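You operate a simulated robot arm through the tools that you are given. There is no shell and no other tool.

You run a simulated robot arm. Do the job below in one go: nothing can be reset, and whatever is moved stays where it is left.

TASK
Prove the module lamp with both large plugs pulled from the driver base.
Fine: the supply is off: keep it off while you pull them; each to its own foam slot; the module lamp must light; end with the supply off.

It is judged by the outcome, as a careful person would: the job done as asked, and still so three seconds after it is handed in. It fails if anything else is knocked over, pushed out of place, dropped, spilled or broken.

THE ROBOT
A 5-joint arm with a fingered hand, fixed in place. Base frame: the origin is at the foot of the arm, x ahead of it, y to its left, z up. Readings come in m, rad, newtons and seconds.
With the tool pointing down near the work surface it reaches from about 0.26 to 0.56 m from the base axis. Its first joint turns from -2.007 to 2.007 rad. The tool tilts only in the upright plane through the base axis and itself; it spins freely about its own axis. Payload 2.9 kg.
The TCP is the grasp point between the finger pads, 0.022 m short of the fingertips. In the tool frame z runs along the fingers and y along their closing line. The gripper opens to 0.124 m. The gripper's body begins 0.06 m behind the TCP. The gripper is a hand of 3 fingers: y runs from the thumb to the fingers, the wrist lies at [0, 0, -0.218] in the tool frame, and closing takes about 1.5 s.
Orientation is told as [roll, pitch, yaw] about the base's x, y, z axes, in that order, counted from this pose: with the fingers straight down and closing along the base's y, the tool's x points along the base's -x, its y along +y and its z along -z.

THE INTERFACE
- The arm moves only by the tool play_rows. Its argument "motion" is a list of rows, each a list of 7 numbers: the shift along the tool's x, y, z in m, then the turn, a rotation vector about the tool's x, y, z in rad, then the opening, from 0 (shut) to 1 (fully open). In form: [[tx, ty, tz, ax, ay, az, grip], ...]. A call has 1 to 20 rows; each row is the pose to reach, as a shift and turn from the pose commanded when the call began, along the tool's axes at that moment. Rows are played at 5 a second. More than 0.05 m and 0.15 rad between two rows, or a gripper value outside its range, and nothing of the call is played. A pose out of reach is approached as far as the arm can. The call stops where the force on the tool passes 40 N (or 10 N more than at its start, if that is more) or the arm is blocked; 0.2 s more then pass. Each finger travels about 0.153 m/s and halts on what it meets, pressing with about 24 N; the grip force reading is that of the motor and also rises with nothing between the fingers. The clock runs only during rows and for 0.2 s after the last one: add rows that repeat a pose to give the fingers time. The reply holds the time, the measured pose of the TCP, the force on the tool along the base axes, the opening and the grip force, in the units named above and with some noise, with the torque about the TCP (base axes, N m) and any sound that the robot's microphone picked up.
- Cameras (640 x 400 px; columns grow to the right, rows downward): "scene" is fixed at [0.4006, 0.6494, 1.3697]; the picture's right is [-0.99, -0.11, 0.00], its down [-0.05, 0.45, -0.89] and it looks along [0.10, -0.89, -0.45] (base axes); focal length 322 px, centre (320, 200). "wrist" rides on the gripper at [0.064, -0.037, -0.075] in the tool frame; the picture's right is [0.50, 0.87, 0.00], its down [-0.62, 0.36, -0.70] and it looks along [-0.61, 0.35, 0.71] (tool axes); focal length 230 px, centre (320, 200). There is no depth. A picture from a camera that has moved, and an enlarged one, comes with that camera's place and axes in the base frame and with its lens.
- capture(camera): a new picture of that camera. It takes no simulated time.
- move_column(by): slides the trunk up (or, below 0, down) by that many m; the arm rides with it, the base frame stays. It gives what a move gives, with no picture.
- grasp_type(shape): the hand has 3 fingers and takes this shape, open, in about a second: jaw (thumb against the fingers, like two jaws); tri (thumb and two fingers); tip (a fingertip pinch); poke (one finger out to press); point (the index stretched); flat (the hand flat); cup (the hand cupped); fist (a fist). The gripper value then closes the fingers along that shape, each until it touches; the sizes above hold for jaw. It gives what a move gives, with no picture.
- enlarge(camera, box): a new picture of the part [left, top, right, bottom] of that camera's present view, enlarged. It takes no simulated time.
- hand_in(): hands the job in; it is judged then, once.

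Nothing tells you positions but the pictures and the camera data. Unless the task says otherwise, let go and move clear before handing in.

The tools are called after "Call:" as name(argument=value, ...) on one line, values as JSON. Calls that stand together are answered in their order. play_rows: Moves the arm, as the interface text tells. Its arguments: {"type":"object","properties":{"motion":{"type":"array","items":{"type":"array","items":{"type":"number"}}}},"required":["motion"]} The other tools are called the same way: move_column (by) slides the trunk up or down; grasp_type (shape) gives the hand a shape; capture (camera) takes a picture; enlarge (camera, box) takes an enlarged picture of a part of a camera's view; hand_in () hands the job in.

At the start:

```text
clock: 0.0
position: [0.3365, 0.0389, 1.1535]
orientation: [0.001, 0.001, 0.002]
ft_force: [0.9, -0.6, 0.8]
torque: [0.03, 0.0, -0.01]
opening: 0.1239
finger_force: 0.2
shape: jaw
trunk travel left (down, up): [-0.725, 0.265]
```

scene: 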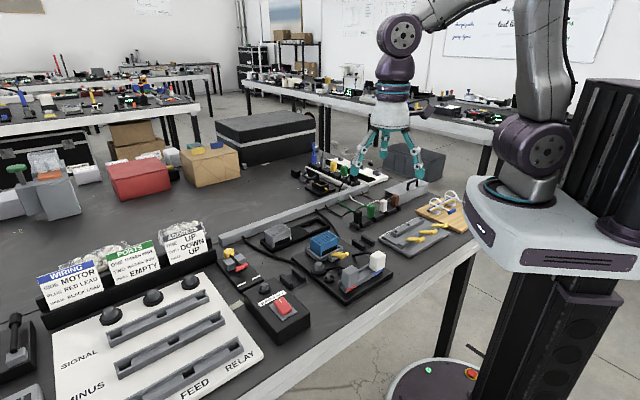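
wrist: 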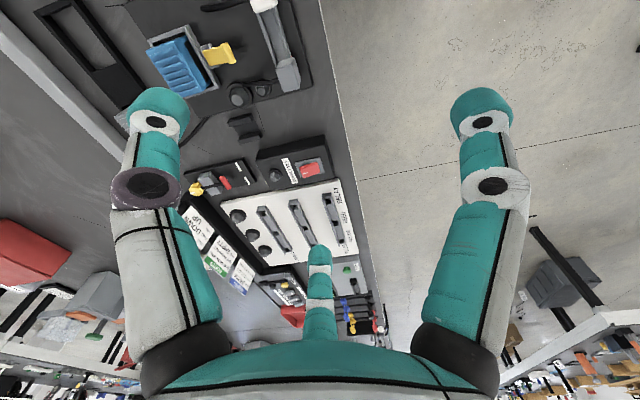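

I see a bench with a driver base, plugs, foam slots, a supply box with a red switch, and cards with instructions. I'll look closer at everything before moving.

Call:
enlarge(camera="scene", box=[200, 200, 420, 340])

Call:
enlarge(camera="scene", box=[0, 210, 240, 400])

Call:
enlarge(camera="scene", box=[290, 140, 490, 260])

Call:
enlarge(camera="wrist", box=[130, 0, 390, 300])

```text
2.86 times, centred on (310, 270) of scene
camera zoom: at [0.4006, 0.6494, 1.3697], right [-0.99, -0.11, 0.0], down [-0.05, 0.45, -0.89], along [0.1, -0.89, -0.45], focal length 919 px, centre (349, 0)
```

zoom: 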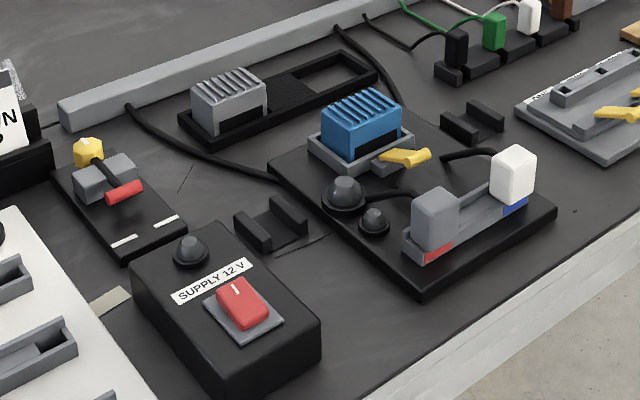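

```text
2.11 times, centred on (120, 305) of scene
camera zoom: at [0.4006, 0.6494, 1.3697], right [-0.99, -0.11, 0.0], down [-0.05, 0.45, -0.89], along [0.1, -0.89, -0.45], focal length 677 px, centre (741, -21)
```

zoom: 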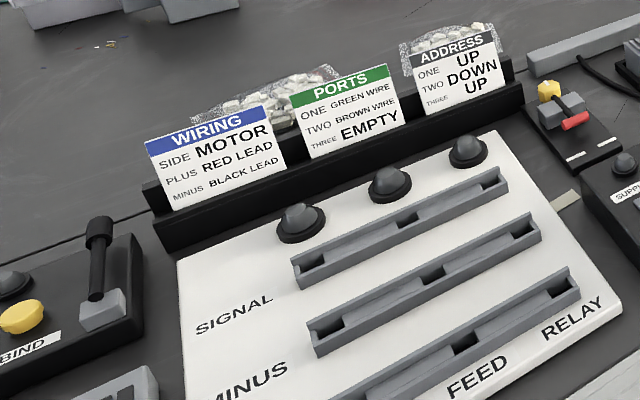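

```text
3.20 times, centred on (390, 200) of scene
camera zoom: at [0.4006, 0.6494, 1.3697], right [-0.99, -0.11, 0.0], down [-0.05, 0.45, -0.89], along [0.1, -0.89, -0.45], focal length 1029 px, centre (96, 200)
```

zoom: 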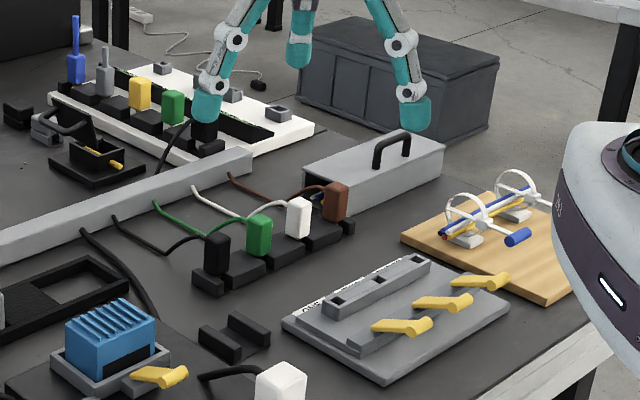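

```text
1.33 times, centred on (260, 150) of wrist
camera zoom: at [0.2733, 0.0005, 1.2284], right [-0.5, 0.87, 0.0], down [0.62, 0.36, 0.7], along [0.61, 0.35, -0.71], focal length 307 px, centre (400, 267)
```

zoom: 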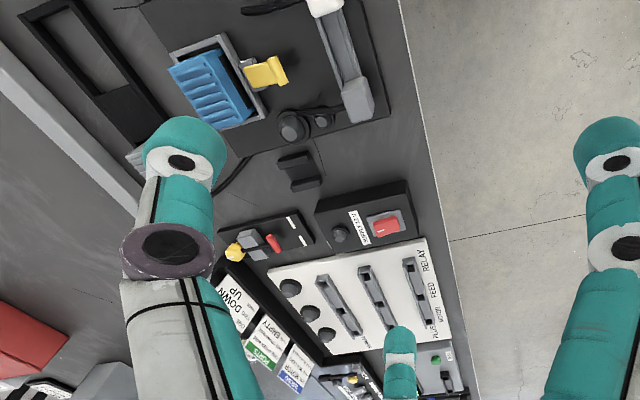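

The bench is turned about 45° to the arm. The black driver base with the blue module holds a white and a grey plug near (0.33,-0.06) and (0.40,0.01), the table is near z≈0.80, and the supply rocker is near (0.54,0.13,0.84). I'll lower the hand over the base for a closer look.

Call:
play_rows(motion=[[-0.005, -0.017, 0.04, 0, 0, 0, 1], [-0.01, -0.034, 0.08, 0, 0, 0, 1], [-0.018, -0.05, 0.115, 0, 0, 0, 1], [-0.0235, -0.069, 0.1535, 0, 0, 0, 1]])

Call:
capture(camera="wrist")

Call:
capture(camera="scene")

```text
clock: 1.0
position: [0.3633, -0.0271, 0.9953]
orientation: [0.0, -0.001, -0.001]
ft_force: [-0.2, -0.5, -0.2]
torque: [0.02, 0.03, -0.01]
opening: 0.1238
finger_force: 0.0
shape: jaw
trunk travel left (down, up): [-0.725, 0.265]
```

```text
taken
camera wrist: at [0.3006, -0.0658, 1.0718], right [-0.5, 0.87, 0.0], down [0.62, 0.36, 0.7], along [0.61, 0.35, -0.71], focal length 230 px, centre (320, 200)
```

wrist: 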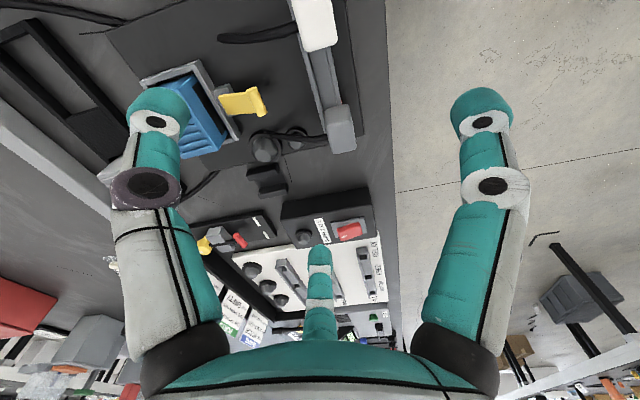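

```text
taken
```

scene: 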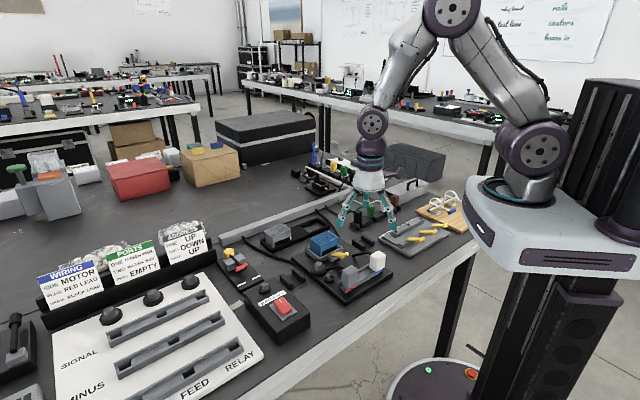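

The hand hovers above the base. I'll look closely at the plugs, module, latch and foam holders.

Call:
enlarge(camera="wrist", box=[180, 0, 400, 140])

Call:
enlarge(camera="wrist", box=[180, 130, 400, 270])

Call:
enlarge(camera="scene", box=[290, 215, 400, 305])

Call:
enlarge(camera="scene", box=[210, 235, 320, 335])

```text
2.86 times, centred on (290, 70) of wrist
camera zoom: at [0.3006, -0.0658, 1.0718], right [-0.5, 0.87, 0.0], down [0.62, 0.36, 0.7], along [0.61, 0.35, -0.71], focal length 657 px, centre (406, 571)
```

zoom: 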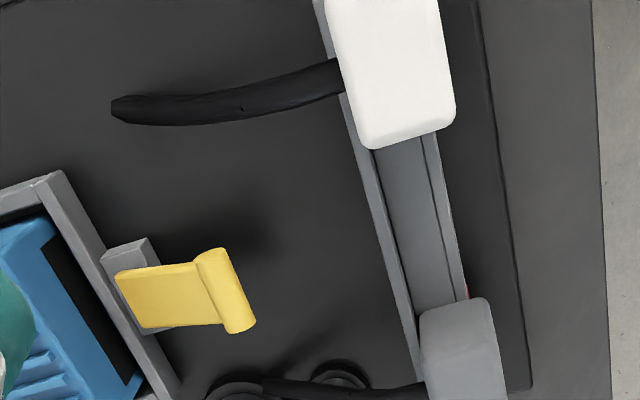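

```text
2.86 times, centred on (290, 200) of wrist
camera zoom: at [0.3006, -0.0658, 1.0718], right [-0.5, 0.87, 0.0], down [0.62, 0.36, 0.7], along [0.61, 0.35, -0.71], focal length 657 px, centre (406, 200)
```

zoom: 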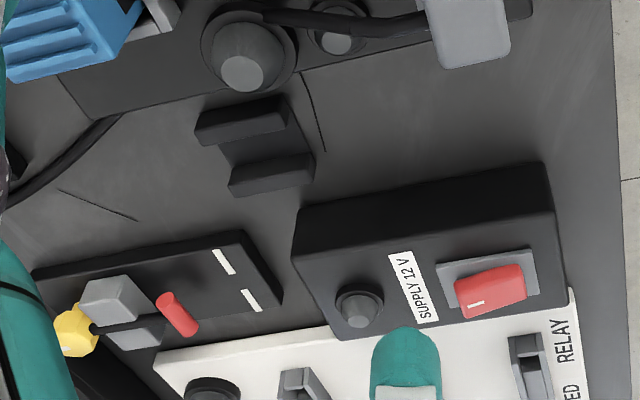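

```text
4.44 times, centred on (345, 260) of scene
camera zoom: at [0.4006, 0.6494, 1.3697], right [-0.99, -0.11, 0.0], down [-0.05, 0.45, -0.89], along [0.1, -0.89, -0.45], focal length 1430 px, centre (209, -67)
```

zoom: 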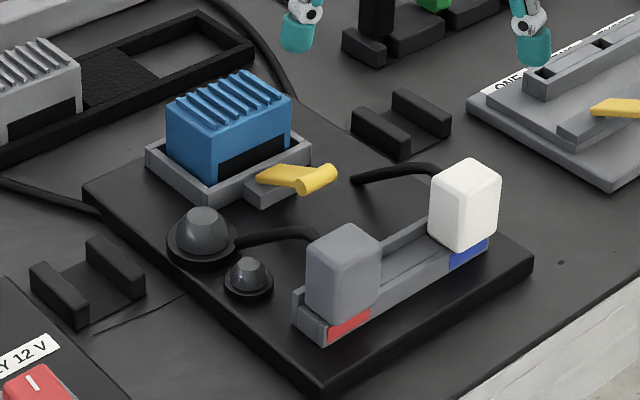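

```text
4.00 times, centred on (265, 285) of scene
camera zoom: at [0.4006, 0.6494, 1.3697], right [-0.99, -0.11, 0.0], down [-0.05, 0.45, -0.89], along [0.1, -0.89, -0.45], focal length 1287 px, centre (540, -140)
```

zoom: 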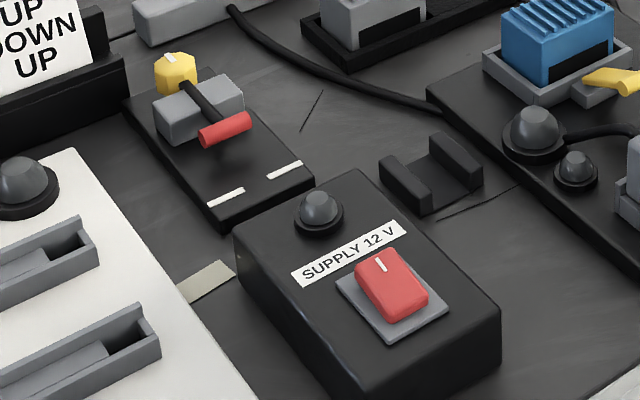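

Both plugs carry short cable tails and stand on red and blue marks. Two U-shaped foam holders sit beyond the ends of the board, and the bench is turned 45°. I'll check in mid-air how the jaw closes.

Call:
play_rows(motion=[[0, 0, 0, 0, 0, 0, 0.6], [0, 0, 0, 0, 0, 0, 0.3], [0, 0, 0, 0, 0, 0, 0.3], [0, 0, 0, 0, 0, 0, 0.3]])

Call:
capture(camera="wrist")

Call:
enlarge(camera="scene", box=[320, 140, 430, 240])

```text
clock: 2.0
position: [0.3626, -0.0275, 0.9976]
orientation: [0.0, 0.0, 0.0]
ft_force: [-0.3, -0.1, 0.6]
torque: [0.0, 0.0, 0.03]
opening: 0.0375
finger_force: 0.1
shape: jaw
trunk travel left (down, up): [-0.725, 0.265]
```

```text
taken
camera wrist: at [0.2997, -0.0651, 1.0725], right [-0.5, 0.87, 0.0], down [0.62, 0.36, 0.7], along [0.61, 0.35, -0.71], focal length 230 px, centre (320, 200)
```

wrist: 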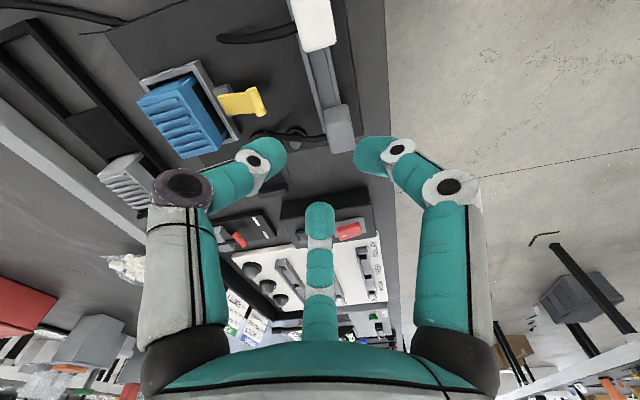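

```text
4.00 times, centred on (375, 190) of scene
camera zoom: at [0.4006, 0.6494, 1.3697], right [-0.99, -0.11, 0.0], down [-0.05, 0.45, -0.89], along [0.1, -0.89, -0.45], focal length 1287 px, centre (100, 240)
```

zoom: 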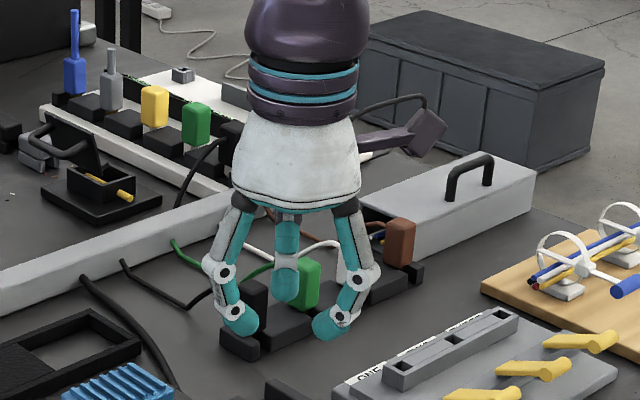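

In jaw shape the three fingers close radially like a chuck. I'll inspect the "tip" and "tri" shapes before choosing one for the plugs.

Call:
grasp_type(shape="tip")

Call:
capture(camera="wrist")

Call:
enlarge(camera="scene", box=[320, 140, 430, 240])

```text
clock: 2.9
position: [0.3629, -0.0272, 0.9973]
orientation: [0.0, -0.001, -0.002]
ft_force: [-0.1, -0.2, -0.4]
torque: [0.0, 0.01, 0.0]
opening: 0.1236
finger_force: 0.1
shape: tip
trunk travel left (down, up): [-0.725, 0.265]
```

```text
taken
camera wrist: at [0.2997, -0.0651, 1.0725], right [-0.5, 0.87, 0.0], down [0.62, 0.36, 0.7], along [0.61, 0.35, -0.71], focal length 230 px, centre (320, 200)
```

wrist: 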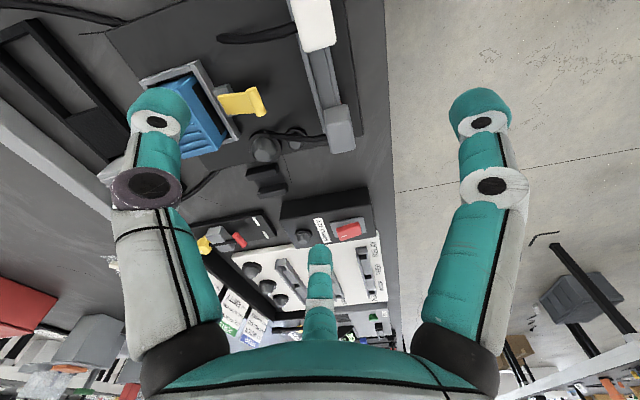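

```text
4.00 times, centred on (375, 190) of scene
camera zoom: at [0.4006, 0.6494, 1.3697], right [-0.99, -0.11, 0.0], down [-0.05, 0.45, -0.89], along [0.1, -0.89, -0.45], focal length 1287 px, centre (100, 240)
```

zoom: 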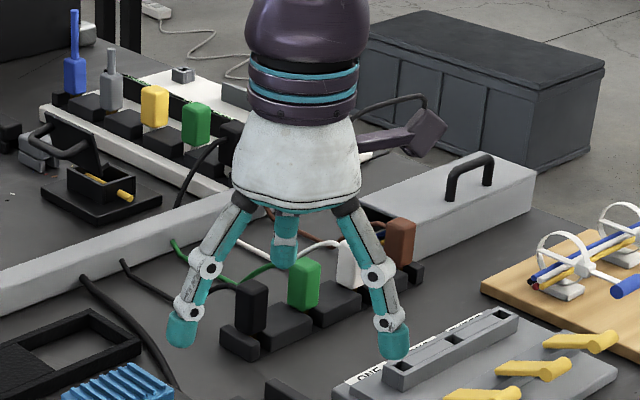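

Call:
play_rows(motion=[[0, 0, 0, 0, 0, 0, 0.6], [0, 0, 0, 0, 0, 0, 0.25], [0, 0, 0, 0, 0, 0, 0.25], [0, 0, 0, 0, 0, 0, 0.25], [0, 0, 0, 0, 0, 0, 0.25]])

Call:
capture(camera="wrist")

Call:
enlarge(camera="scene", box=[320, 140, 430, 240])

Call:
grasp_type(shape="tri")

Call:
play_rows(motion=[[0, 0, 0, 0, 0, 0, 0.6], [0, 0, 0, 0, 0, 0, 0.25], [0, 0, 0, 0, 0, 0, 0.25], [0, 0, 0, 0, 0, 0, 0.25], [0, 0, 0, 0, 0, 0, 0.25]])

Call:
capture(camera="wrist")

Call:
enlarge(camera="scene", box=[320, 140, 430, 240])

```text
clock: 4.1
position: [0.363, -0.0285, 0.9965]
orientation: [-0.001, 0.001, -0.001]
ft_force: [0.0, 0.3, -0.7]
torque: [0.02, -0.02, 0.01]
opening: 0.0313
finger_force: 0.2
shape: tip
trunk travel left (down, up): [-0.725, 0.265]
```

```text
taken
camera wrist: at [0.2997, -0.0651, 1.0725], right [-0.5, 0.87, 0.0], down [0.62, 0.36, 0.7], along [0.61, 0.35, -0.71], focal length 230 px, centre (320, 200)
```

wrist: 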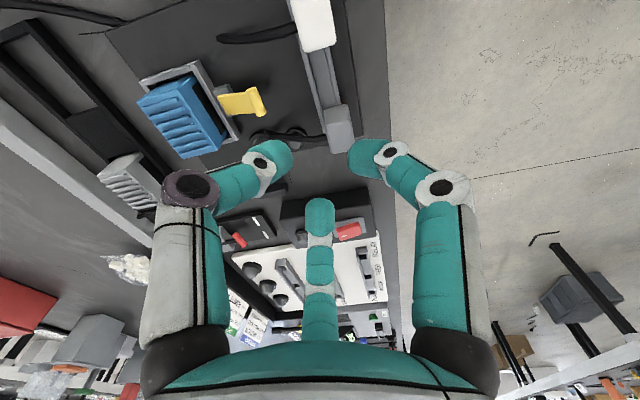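

```text
4.00 times, centred on (375, 190) of scene
camera zoom: at [0.4006, 0.6494, 1.3697], right [-0.99, -0.11, 0.0], down [-0.05, 0.45, -0.89], along [0.1, -0.89, -0.45], focal length 1287 px, centre (100, 240)
```

zoom: 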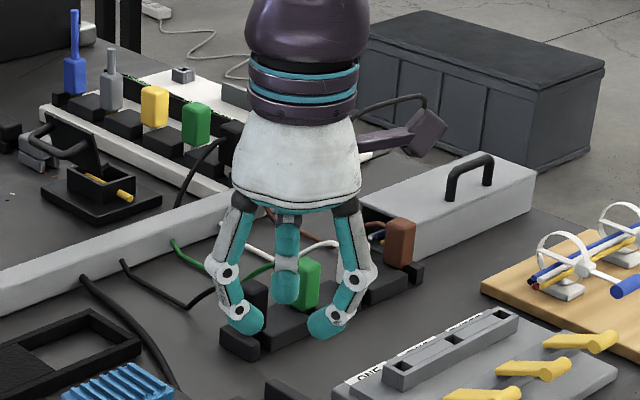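

```text
clock: 5.0
position: [0.3629, -0.0278, 0.997]
orientation: [-0.001, 0.0, 0.001]
ft_force: [-0.4, 0.1, 0.8]
torque: [0.01, 0.01, -0.01]
opening: 0.124
finger_force: 0.1
shape: tri
trunk travel left (down, up): [-0.725, 0.265]
```

```text
clock: 6.2
position: [0.3638, -0.0288, 0.9974]
orientation: [0.001, 0.0, 0.002]
ft_force: [-0.9, 0.1, 0.3]
torque: [-0.02, 0.02, 0.01]
opening: 0.0313
finger_force: 0.0
shape: tri
trunk travel left (down, up): [-0.725, 0.265]
```

```text
taken
camera wrist: at [0.2997, -0.0651, 1.0725], right [-0.5, 0.87, 0.0], down [0.62, 0.36, 0.7], along [0.61, 0.35, -0.71], focal length 230 px, centre (320, 200)
```

wrist: 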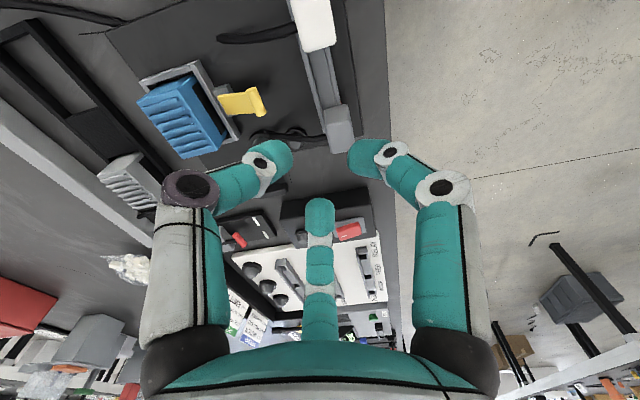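

```text
4.00 times, centred on (375, 190) of scene
camera zoom: at [0.4006, 0.6494, 1.3697], right [-0.99, -0.11, 0.0], down [-0.05, 0.45, -0.89], along [0.1, -0.89, -0.45], focal length 1287 px, centre (100, 240)
```

zoom: 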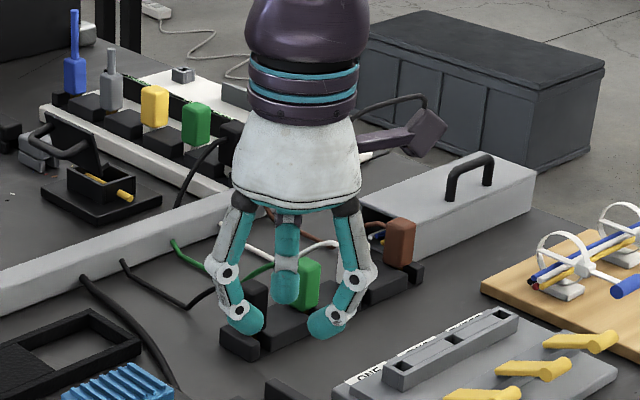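

All the grip shapes close the same way on this hand, so I'll use jaw. I'll spin the tool so the thumb comes in from the bench-edge side and the two fingers straddle each plug's tail, then look again.

Call:
grasp_type(shape="jaw")

Call:
play_rows(motion=[[0, 0, 0, 0, 0, 0.147, 1], [0, 0, 0, 0, 0, 0.294, 1], [0, 0, 0, 0, 0, 0.441, 1], [0, 0, 0, 0, 0, 0.588, 1], [0, 0, 0, 0, 0, 0.735, 1], [0, 0, 0, 0, 0, 0.882, 1], [0, 0, 0, 0, 0, 1.029, 1], [0, 0, 0, 0, 0, 1.176, 1], [0, 0, 0, 0, 0, 1.323, 1], [0, 0, 0, 0, 0, 1.47, 1], [0, 0, 0, 0, 0, 1.617, 1], [0, 0, 0, 0, 0, 1.764, 1], [0, 0, 0, 0, 0, 1.911, 1], [0, 0, 0, 0, 0, 2.058, 1], [0, 0, 0, 0, 0, 2.205, 1], [0, 0, 0, 0, 0, 2.352, 1], [0, 0, 0, 0, 0, 2.356, 1]])

Call:
capture(camera="wrist")

Call:
capture(camera="scene")

```text
clock: 7.1
position: [0.3639, -0.0271, 0.9955]
orientation: [0.0, 0.0, 0.0]
ft_force: [0.5, 0.2, 0.4]
torque: [-0.02, 0.0, -0.04]
opening: 0.1238
finger_force: 0.1
shape: jaw
trunk travel left (down, up): [-0.725, 0.265]
```

```text
clock: 10.7
position: [0.3602, -0.0305, 0.9979]
orientation: [0.0, -0.001, -2.358]
ft_force: [1.2, 0.4, -0.1]
torque: [0.0, -0.03, -0.02]
opening: 0.1239
finger_force: 0.1
shape: jaw
trunk travel left (down, up): [-0.725, 0.265]
```

```text
taken
camera wrist: at [0.3797, 0.041, 1.0741], right [0.97, -0.26, 0.0], down [-0.19, -0.69, 0.7], along [-0.18, -0.68, -0.71], focal length 230 px, centre (320, 200)
```

wrist: 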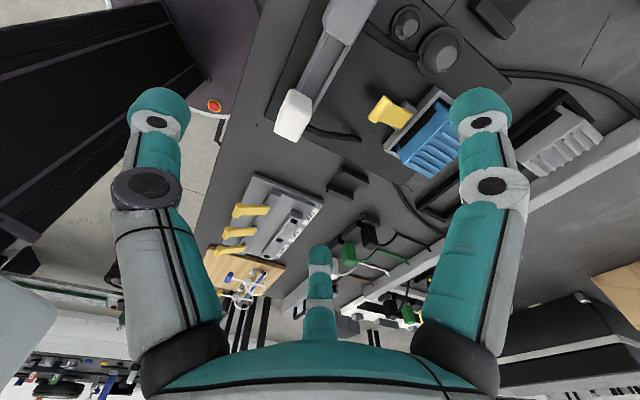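

```text
taken
```

scene: 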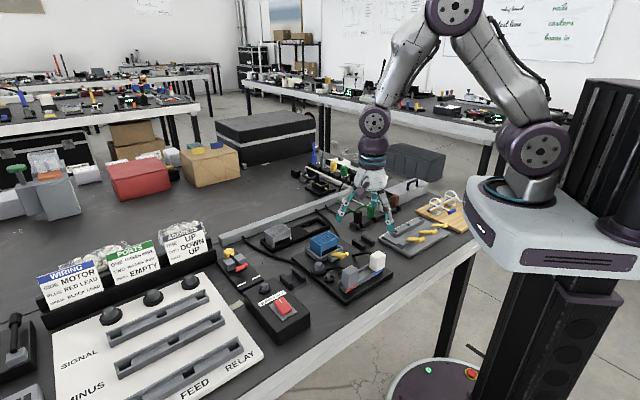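

Call:
enlarge(camera="wrist", box=[240, 0, 480, 150])

Call:
enlarge(camera="wrist", box=[260, 60, 400, 220])

```text
2.67 times, centred on (360, 75) of wrist
camera zoom: at [0.3797, 0.041, 1.0741], right [0.97, -0.26, 0.0], down [-0.19, -0.69, 0.7], along [-0.18, -0.68, -0.71], focal length 614 px, centre (213, 533)
```

zoom: 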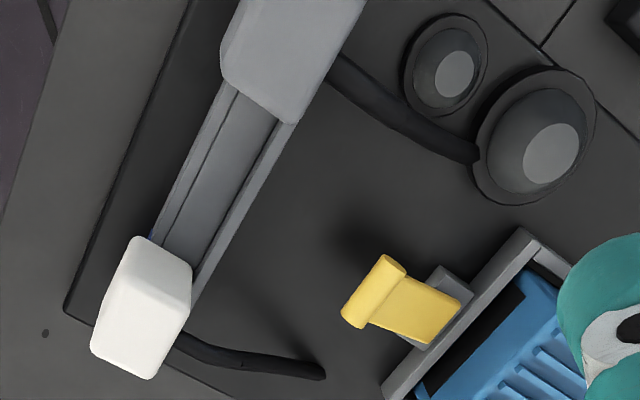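

```text
2.50 times, centred on (330, 140) of wrist
camera zoom: at [0.3797, 0.041, 1.0741], right [0.97, -0.26, 0.0], down [-0.19, -0.69, 0.7], along [-0.18, -0.68, -0.71], focal length 575 px, centre (295, 350)
```

zoom: 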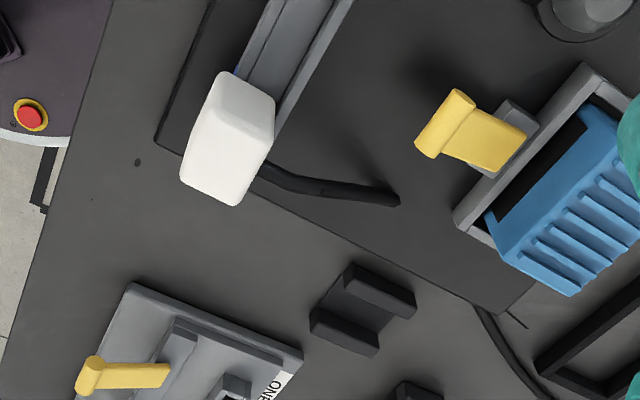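

From two views I place the grey plug top at about (0.396,0.014), the white at (0.325,-0.054), both near z≈0.86. The foam slots sit near (0.548,-0.021) and (0.360,-0.206). Next I'll hover over the grey plug to refine its position.

Call:
play_rows(motion=[[0.02, -0.002, 0.02, 0, 0, 0, 0.8], [0.04, -0.004, 0.045, 0, 0, 0, 0.6], [0.057, -0.0065, 0.06, 0, 0, 0, 0.5], [0.057, -0.0065, 0.06, 0, 0, 0, 0.5]])

Call:
capture(camera="wrist")

Call:
enlarge(camera="scene", box=[290, 190, 410, 300])

```text
clock: 11.7
position: [0.3951, 0.0157, 0.9398]
orientation: [0.001, 0.001, -2.355]
ft_force: [-0.1, 0.7, -0.6]
torque: [-0.02, 0.03, 0.02]
opening: 0.0625
finger_force: 0.1
shape: jaw
trunk travel left (down, up): [-0.725, 0.265]
```

```text
taken
camera wrist: at [0.4146, 0.0863, 1.0158], right [0.97, -0.26, 0.0], down [-0.18, -0.69, 0.7], along [-0.18, -0.68, -0.71], focal length 230 px, centre (320, 200)
```

wrist: 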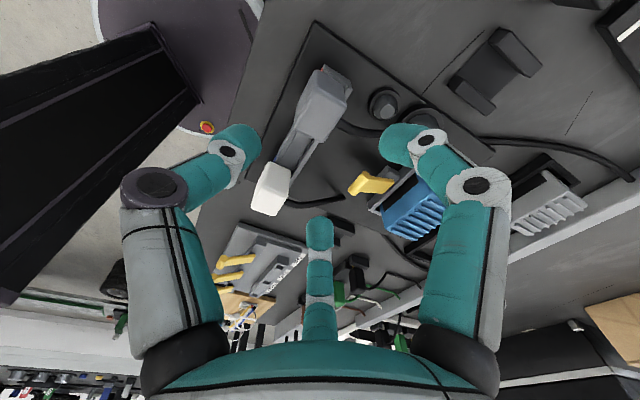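

```text
3.64 times, centred on (350, 245) of scene
camera zoom: at [0.4006, 0.6494, 1.3697], right [-0.99, -0.11, 0.0], down [-0.05, 0.45, -0.89], along [0.1, -0.89, -0.45], focal length 1170 px, centre (211, 36)
```

zoom: 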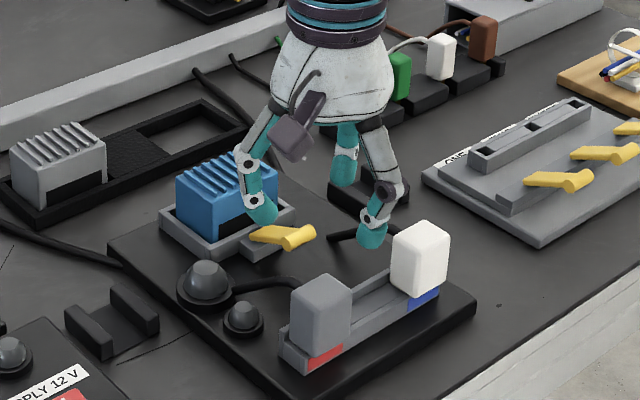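

Call:
enlarge(camera="wrist", box=[230, 40, 420, 220])

Call:
enlarge(camera="wrist", box=[400, 0, 600, 130])

```text
2.22 times, centred on (325, 130) of wrist
camera zoom: at [0.4146, 0.0863, 1.0158], right [0.97, -0.26, 0.0], down [-0.18, -0.69, 0.7], along [-0.18, -0.68, -0.71], focal length 511 px, centre (309, 356)
```

zoom: 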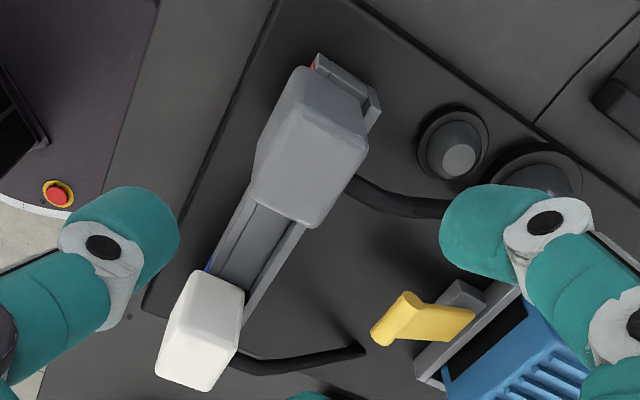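

```text
3.08 times, centred on (500, 65) of wrist
camera zoom: at [0.4146, 0.0863, 1.0158], right [0.97, -0.26, 0.0], down [-0.18, -0.69, 0.7], along [-0.18, -0.68, -0.71], focal length 708 px, centre (-234, 615)
```

zoom: 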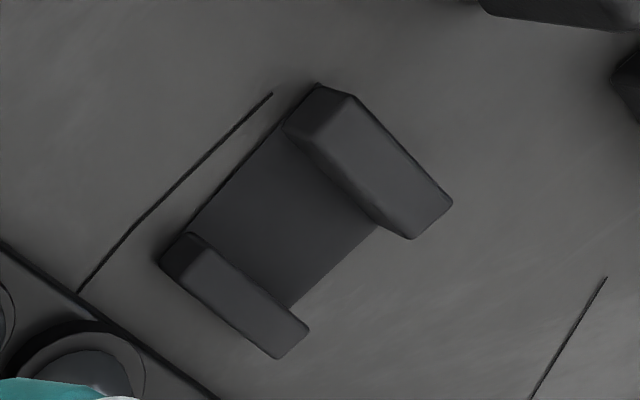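

Call:
enlarge(camera="wrist", box=[285, 55, 365, 155])

Call:
enlarge(camera="scene", box=[355, 245, 395, 270])

Call:
enlarge(camera="scene", box=[315, 255, 375, 300])

```text
4.00 times, centred on (325, 105) of wrist
camera zoom: at [0.4146, 0.0863, 1.0158], right [0.97, -0.26, 0.0], down [-0.18, -0.69, 0.7], along [-0.18, -0.68, -0.71], focal length 920 px, centre (300, 580)
```

zoom: 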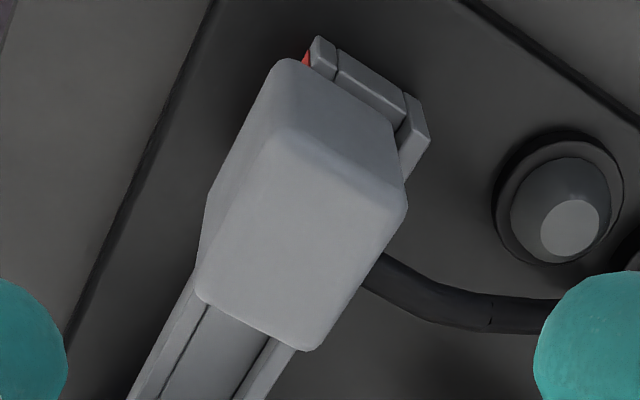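

```text
16.00 times, centred on (375, 258) of scene
camera zoom: at [0.4006, 0.6494, 1.3697], right [-0.99, -0.11, 0.0], down [-0.05, 0.45, -0.89], along [0.1, -0.89, -0.45], focal length 5147 px, centre (-560, -720)
```

zoom: 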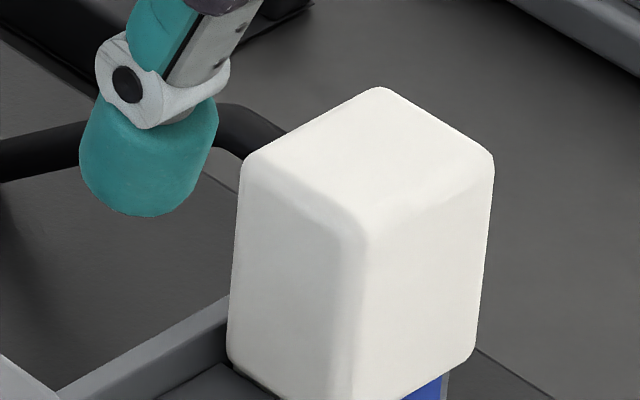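

```text
8.89 times, centred on (345, 278) of scene
camera zoom: at [0.4006, 0.6494, 1.3697], right [-0.99, -0.11, 0.0], down [-0.05, 0.45, -0.89], along [0.1, -0.89, -0.45], focal length 2859 px, centre (98, -489)
```

zoom: 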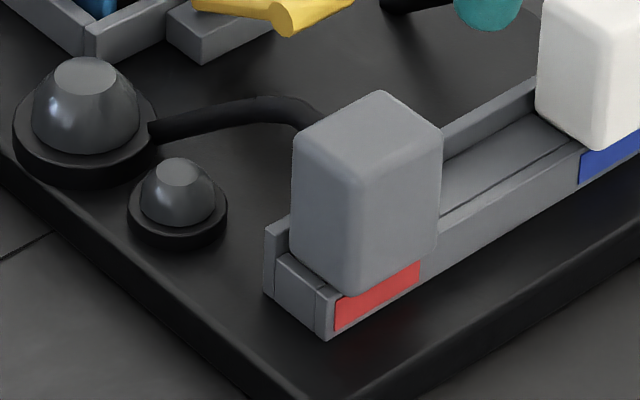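

The grey plug measures about 36×28 mm, centred near s=0.2925, n=0.267 along and into the bench, with its top near z≈0.862. I'll nudge into line and lower the half-open fingers around it, tips staying just above the rail.

Call:
play_rows(motion=[[0.002, 0.001, 0.02, 0, 0, 0, 0.55], [0.002, 0.001, 0.045, 0, 0, 0, 0.55], [0.002, 0.001, 0.065, 0, 0, 0, 0.55], [0.002, 0.001, 0.08, 0, 0, 0, 0.55], [0.002, 0.001, 0.092, 0, 0, 0, 0.55], [0.002, 0.001, 0.092, 0, 0, 0, 0.55]])

Call:
capture(camera="wrist")

Call:
enlarge(camera="scene", box=[300, 210, 400, 300])

```text
clock: 13.1
position: [0.3991, 0.0136, 0.8454]
orientation: [0.0, -0.001, -2.356]
ft_force: [0.0, 0.7, -0.5]
torque: [-0.02, 0.0, -0.03]
opening: 0.0676
finger_force: 0.1
shape: jaw
trunk travel left (down, up): [-0.725, 0.265]
```

```text
taken
camera wrist: at [0.419, 0.0842, 0.9213], right [0.97, -0.26, 0.0], down [-0.18, -0.69, 0.7], along [-0.18, -0.68, -0.71], focal length 230 px, centre (320, 200)
```

wrist: 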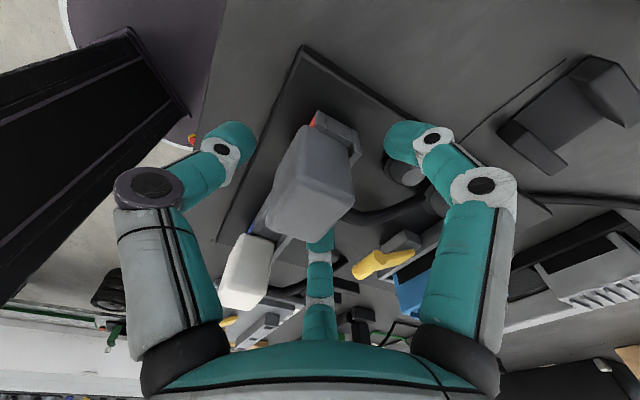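

```text
4.44 times, centred on (350, 255) of scene
camera zoom: at [0.4006, 0.6494, 1.3697], right [-0.99, -0.11, 0.0], down [-0.05, 0.45, -0.89], along [0.1, -0.89, -0.45], focal length 1430 px, centre (187, -44)
```

zoom: 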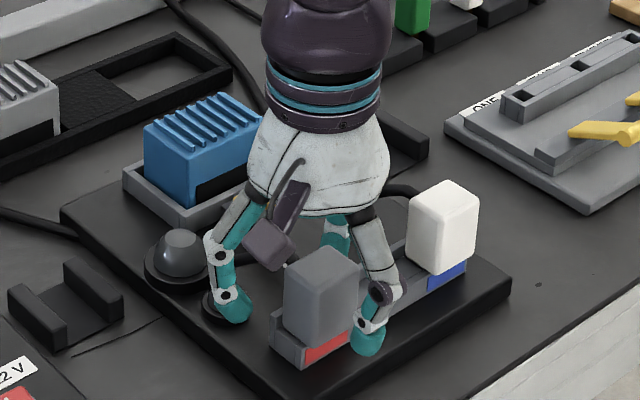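

The fingers are around the grey plug with the tail between the two inner ones. I'll close now.

Call:
play_rows(motion=[[0, 0, 0, 0, 0, 0, 0.4], [0, 0, 0, 0, 0, 0, 0.3], [0, 0, 0, 0, 0, 0, 0.2], [0, 0, 0, 0, 0, 0, 0.1], [0, 0, 0, 0, 0, 0, 0.0], [0, 0, 0, 0, 0, 0, 0.0], [0, 0, 0, 0, 0, 0, 0.0]])

Call:
capture(camera="wrist")

Call:
enlarge(camera="scene", box=[300, 210, 400, 300])

```text
clock: 14.7
position: [0.4002, 0.0147, 0.8455]
orientation: [0.0, 0.0, -2.357]
ft_force: [4.4, 1.0, -0.5]
torque: [0.06, -0.14, 0.13]
opening: 0.0315
finger_force: 23.8
shape: jaw
trunk travel left (down, up): [-0.725, 0.265]
```

```text
taken
camera wrist: at [0.4199, 0.0843, 0.9211], right [0.97, -0.26, 0.0], down [-0.18, -0.69, 0.7], along [-0.18, -0.68, -0.71], focal length 230 px, centre (320, 200)
```

wrist: 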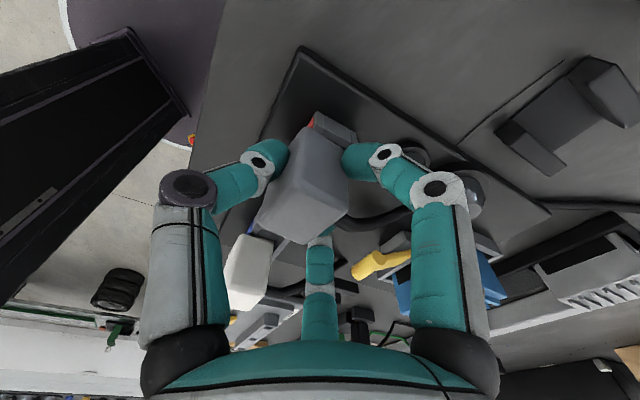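

```text
4.44 times, centred on (350, 255) of scene
camera zoom: at [0.4006, 0.6494, 1.3697], right [-0.99, -0.11, 0.0], down [-0.05, 0.45, -0.89], along [0.1, -0.89, -0.45], focal length 1430 px, centre (187, -44)
```

zoom: 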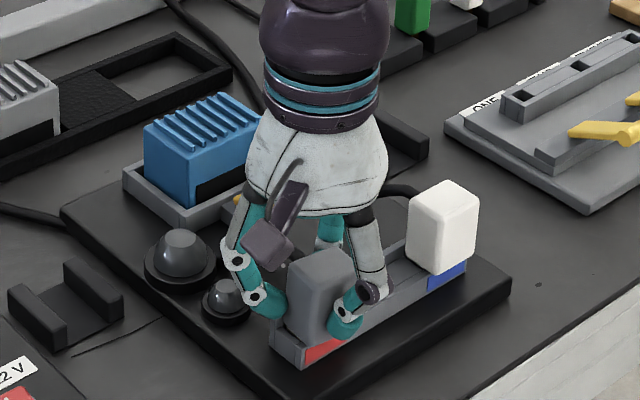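

Gripped at about 24 N. I'll pull straight up slowly.

Call:
play_rows(motion=[[0, 0, -0.003, 0, 0, 0, 0], [0, 0, -0.006, 0, 0, 0, 0], [0, 0, -0.01, 0, 0, 0, 0], [0, 0, -0.015, 0, 0, 0, 0], [0, 0, -0.02, 0, 0, 0, 0], [0, 0, -0.025, 0, 0, 0, 0]])

Call:
enlarge(camera="scene", box=[300, 210, 400, 300])

```text
clock: 16.1
position: [0.3987, 0.0144, 0.8719]
orientation: [0.002, 0.0, -2.356]
ft_force: [0.2, -0.1, -0.5]
torque: [-0.01, -0.06, 0.01]
opening: 0.0296
finger_force: 24.2
shape: jaw
trunk travel left (down, up): [-0.725, 0.265]
```

```text
4.44 times, centred on (350, 255) of scene
camera zoom: at [0.4006, 0.6494, 1.3697], right [-0.99, -0.11, 0.0], down [-0.05, 0.45, -0.89], along [0.1, -0.89, -0.45], focal length 1430 px, centre (187, -44)
```

zoom: 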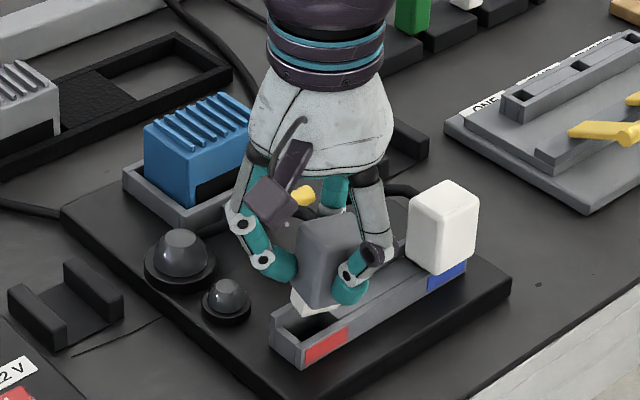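

The plug is sliding up and its pale tongue is visible. I'll keep lifting until clear.

Call:
play_rows(motion=[[0, 0, -0.01, 0, 0, 0, 0], [0, 0, -0.02, 0, 0, 0, 0], [0, 0, -0.035, 0, 0, 0, 0], [0, 0, -0.05, 0, 0, 0, 0]])

Call:
capture(camera="wrist")

Call:
enlarge(camera="scene", box=[300, 190, 400, 290])

```text
clock: 17.1
position: [0.398, 0.0139, 0.9229]
orientation: [0.0, 0.0, -2.355]
ft_force: [-0.3, -0.5, -0.9]
torque: [-0.01, 0.01, 0.01]
opening: 0.0294
finger_force: 23.9
shape: jaw
trunk travel left (down, up): [-0.725, 0.265]
```

```text
taken
camera wrist: at [0.4178, 0.0848, 0.9985], right [0.97, -0.26, 0.0], down [-0.18, -0.69, 0.7], along [-0.18, -0.68, -0.71], focal length 230 px, centre (320, 200)
```

wrist: 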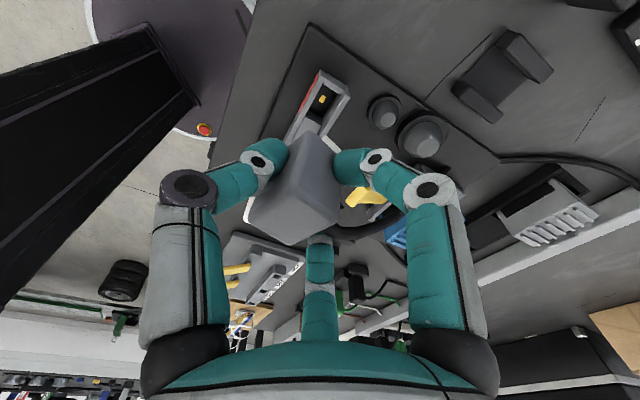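

```text
4.00 times, centred on (350, 240) of scene
camera zoom: at [0.4006, 0.6494, 1.3697], right [-0.99, -0.11, 0.0], down [-0.05, 0.45, -0.89], along [0.1, -0.89, -0.45], focal length 1287 px, centre (200, 40)
```

zoom: 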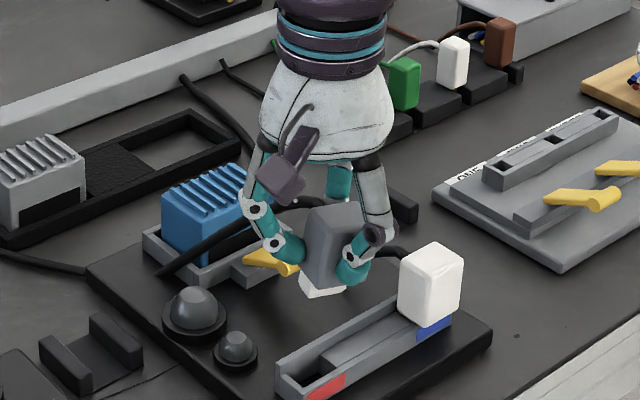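

Call:
enlarge(camera="wrist", box=[230, 50, 420, 260])

Call:
enlarge(camera="scene", box=[335, 225, 400, 270])

Call:
enlarge(camera="wrist", box=[430, 10, 590, 140])

```text
1.90 times, centred on (325, 155) of wrist
camera zoom: at [0.4178, 0.0848, 0.9985], right [0.97, -0.26, 0.0], down [-0.18, -0.69, 0.7], along [-0.18, -0.68, -0.71], focal length 438 px, centre (310, 286)
```

zoom: 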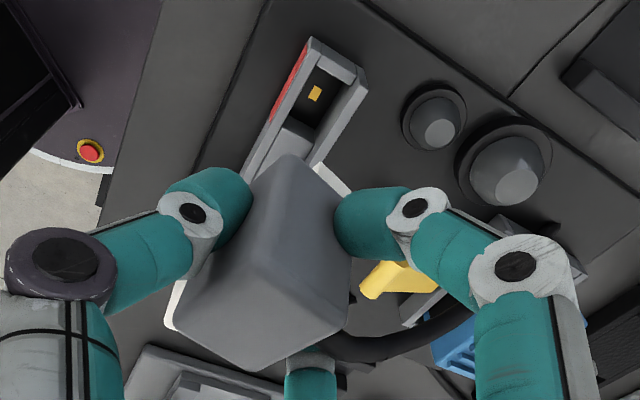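

```text
8.89 times, centred on (368, 248) of scene
camera zoom: at [0.4006, 0.6494, 1.3697], right [-0.99, -0.11, 0.0], down [-0.05, 0.45, -0.89], along [0.1, -0.89, -0.45], focal length 2859 px, centre (-102, -222)
```

zoom: 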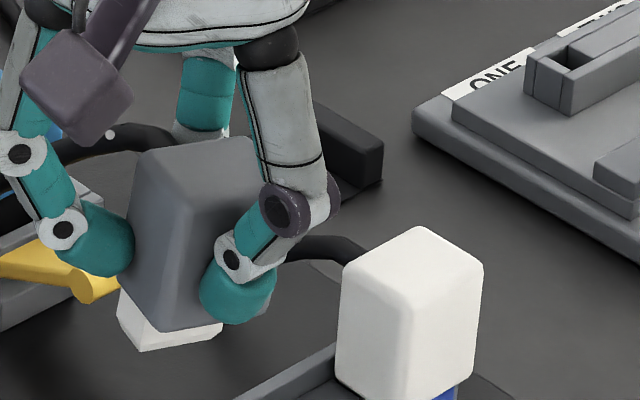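

```text
3.08 times, centred on (510, 75) of wrist
camera zoom: at [0.4178, 0.0848, 0.9985], right [0.97, -0.26, 0.0], down [-0.18, -0.69, 0.7], along [-0.18, -0.68, -0.71], focal length 708 px, centre (-265, 585)
```

zoom: 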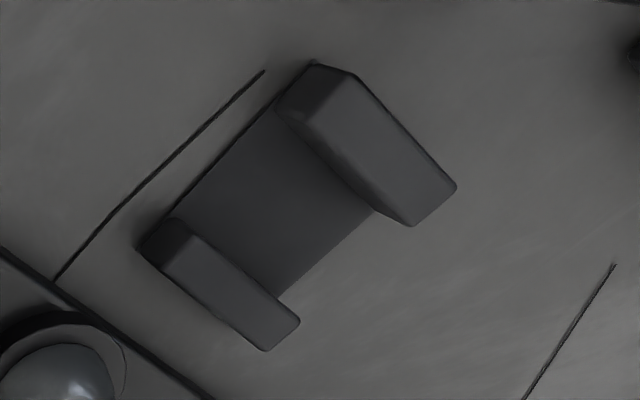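

The grey plug is out, with a pale tongue beneath its body and a slight lean. The foam gap measures about 30 mm, so I need a better view of the plug and foam 1 before placing it.

Call:
play_rows(motion=[[0, 0, -0.02, 0, 0, 0, 0], [0.02, 0.03, -0.03, 0, 0, 0, 0], [0.04, 0.06, -0.03, 0, 0, 0, 0], [0.06, 0.09, -0.03, 0, 0, 0, 0], [0.07, 0.11, -0.03, 0, 0, 0, 0], [0.08, 0.128, -0.03, 0, 0, 0, 0], [0.08, 0.128, -0.03, 0, 0, 0, 0]])

Call:
capture(camera="wrist")

Call:
enlarge(camera="wrist", box=[220, 40, 420, 260])

Call:
enlarge(camera="scene", box=[250, 180, 380, 300])

```text
clock: 18.7
position: [0.5451, -0.0182, 0.9528]
orientation: [-0.001, 0.0, -2.355]
ft_force: [-0.4, -0.1, -0.6]
torque: [0.04, 0.01, 0.05]
opening: 0.0288
finger_force: 23.8
shape: jaw
trunk travel left (down, up): [-0.725, 0.265]
```

```text
taken
camera wrist: at [0.5643, 0.0524, 1.0279], right [0.97, -0.26, 0.0], down [-0.18, -0.69, 0.7], along [-0.18, -0.68, -0.71], focal length 230 px, centre (320, 200)
```

wrist: 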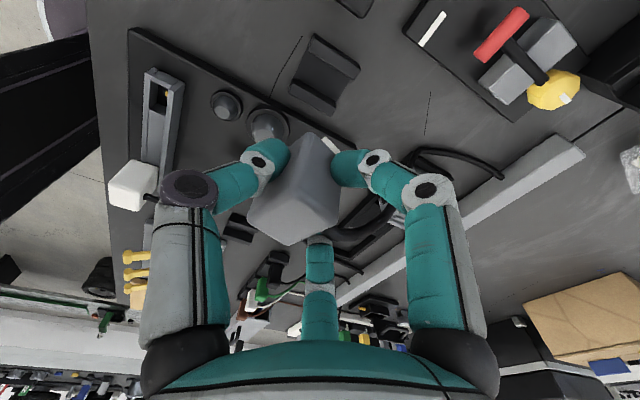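

```text
1.82 times, centred on (320, 150) of wrist
camera zoom: at [0.5643, 0.0524, 1.0279], right [0.97, -0.26, 0.0], down [-0.18, -0.69, 0.7], along [-0.18, -0.68, -0.71], focal length 418 px, centre (320, 291)
```

zoom: 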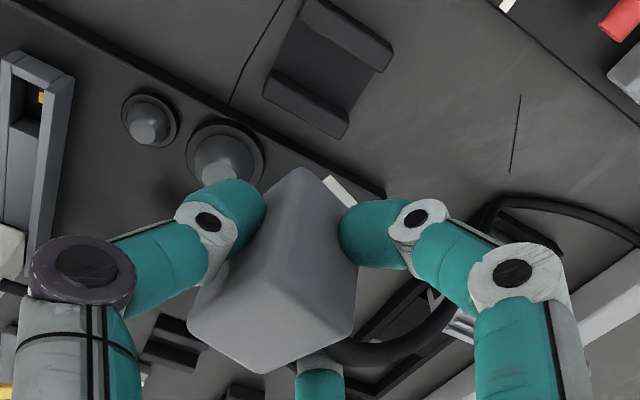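

```text
3.33 times, centred on (315, 240) of scene
camera zoom: at [0.4006, 0.6494, 1.3697], right [-0.99, -0.11, 0.0], down [-0.05, 0.45, -0.89], along [0.1, -0.89, -0.45], focal length 1072 px, centre (337, 67)
```

zoom: 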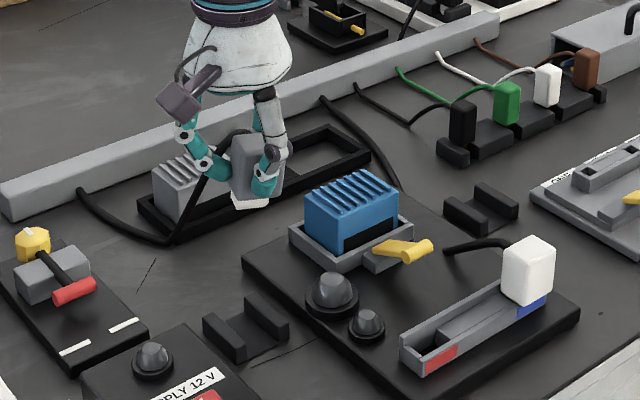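

Call:
enlarge(camera="scene", box=[300, 210, 345, 250])

Call:
enlarge(camera="scene", box=[305, 260, 345, 295])

Call:
enlarge(camera="wrist", box=[270, 20, 380, 160])

```text
10.00 times, centred on (322, 230) of scene
camera zoom: at [0.4006, 0.6494, 1.3697], right [-0.99, -0.11, 0.0], down [-0.05, 0.45, -0.89], along [0.1, -0.89, -0.45], focal length 3217 px, centre (295, -100)
```

zoom: 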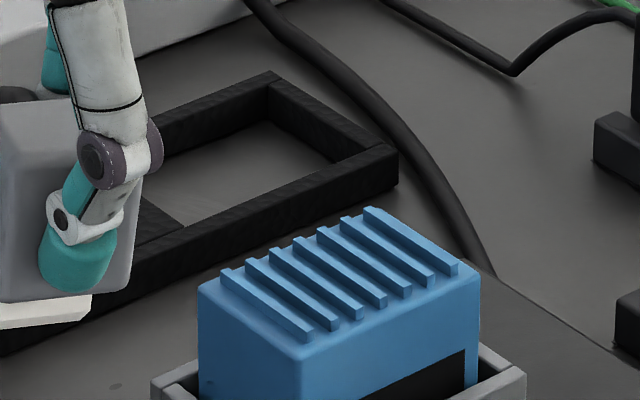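

```text
11.43 times, centred on (325, 278) of scene
camera zoom: at [0.4006, 0.6494, 1.3697], right [-0.99, -0.11, 0.0], down [-0.05, 0.45, -0.89], along [0.1, -0.89, -0.45], focal length 3676 px, centre (263, -686)
```

zoom: 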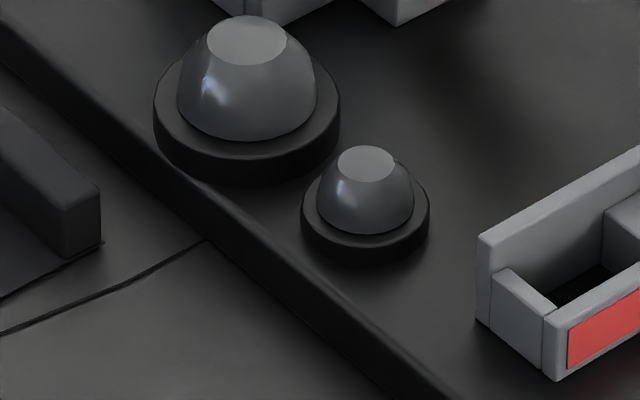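

```text
2.86 times, centred on (325, 90) of wrist
camera zoom: at [0.5643, 0.0524, 1.0279], right [0.97, -0.26, 0.0], down [-0.18, -0.69, 0.7], along [-0.18, -0.68, -0.71], focal length 657 px, centre (306, 514)
```

zoom: 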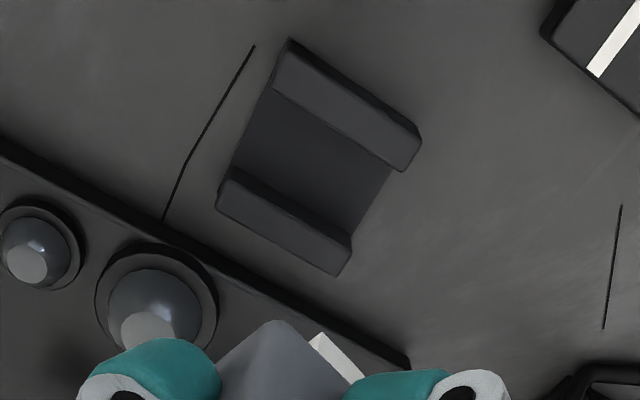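

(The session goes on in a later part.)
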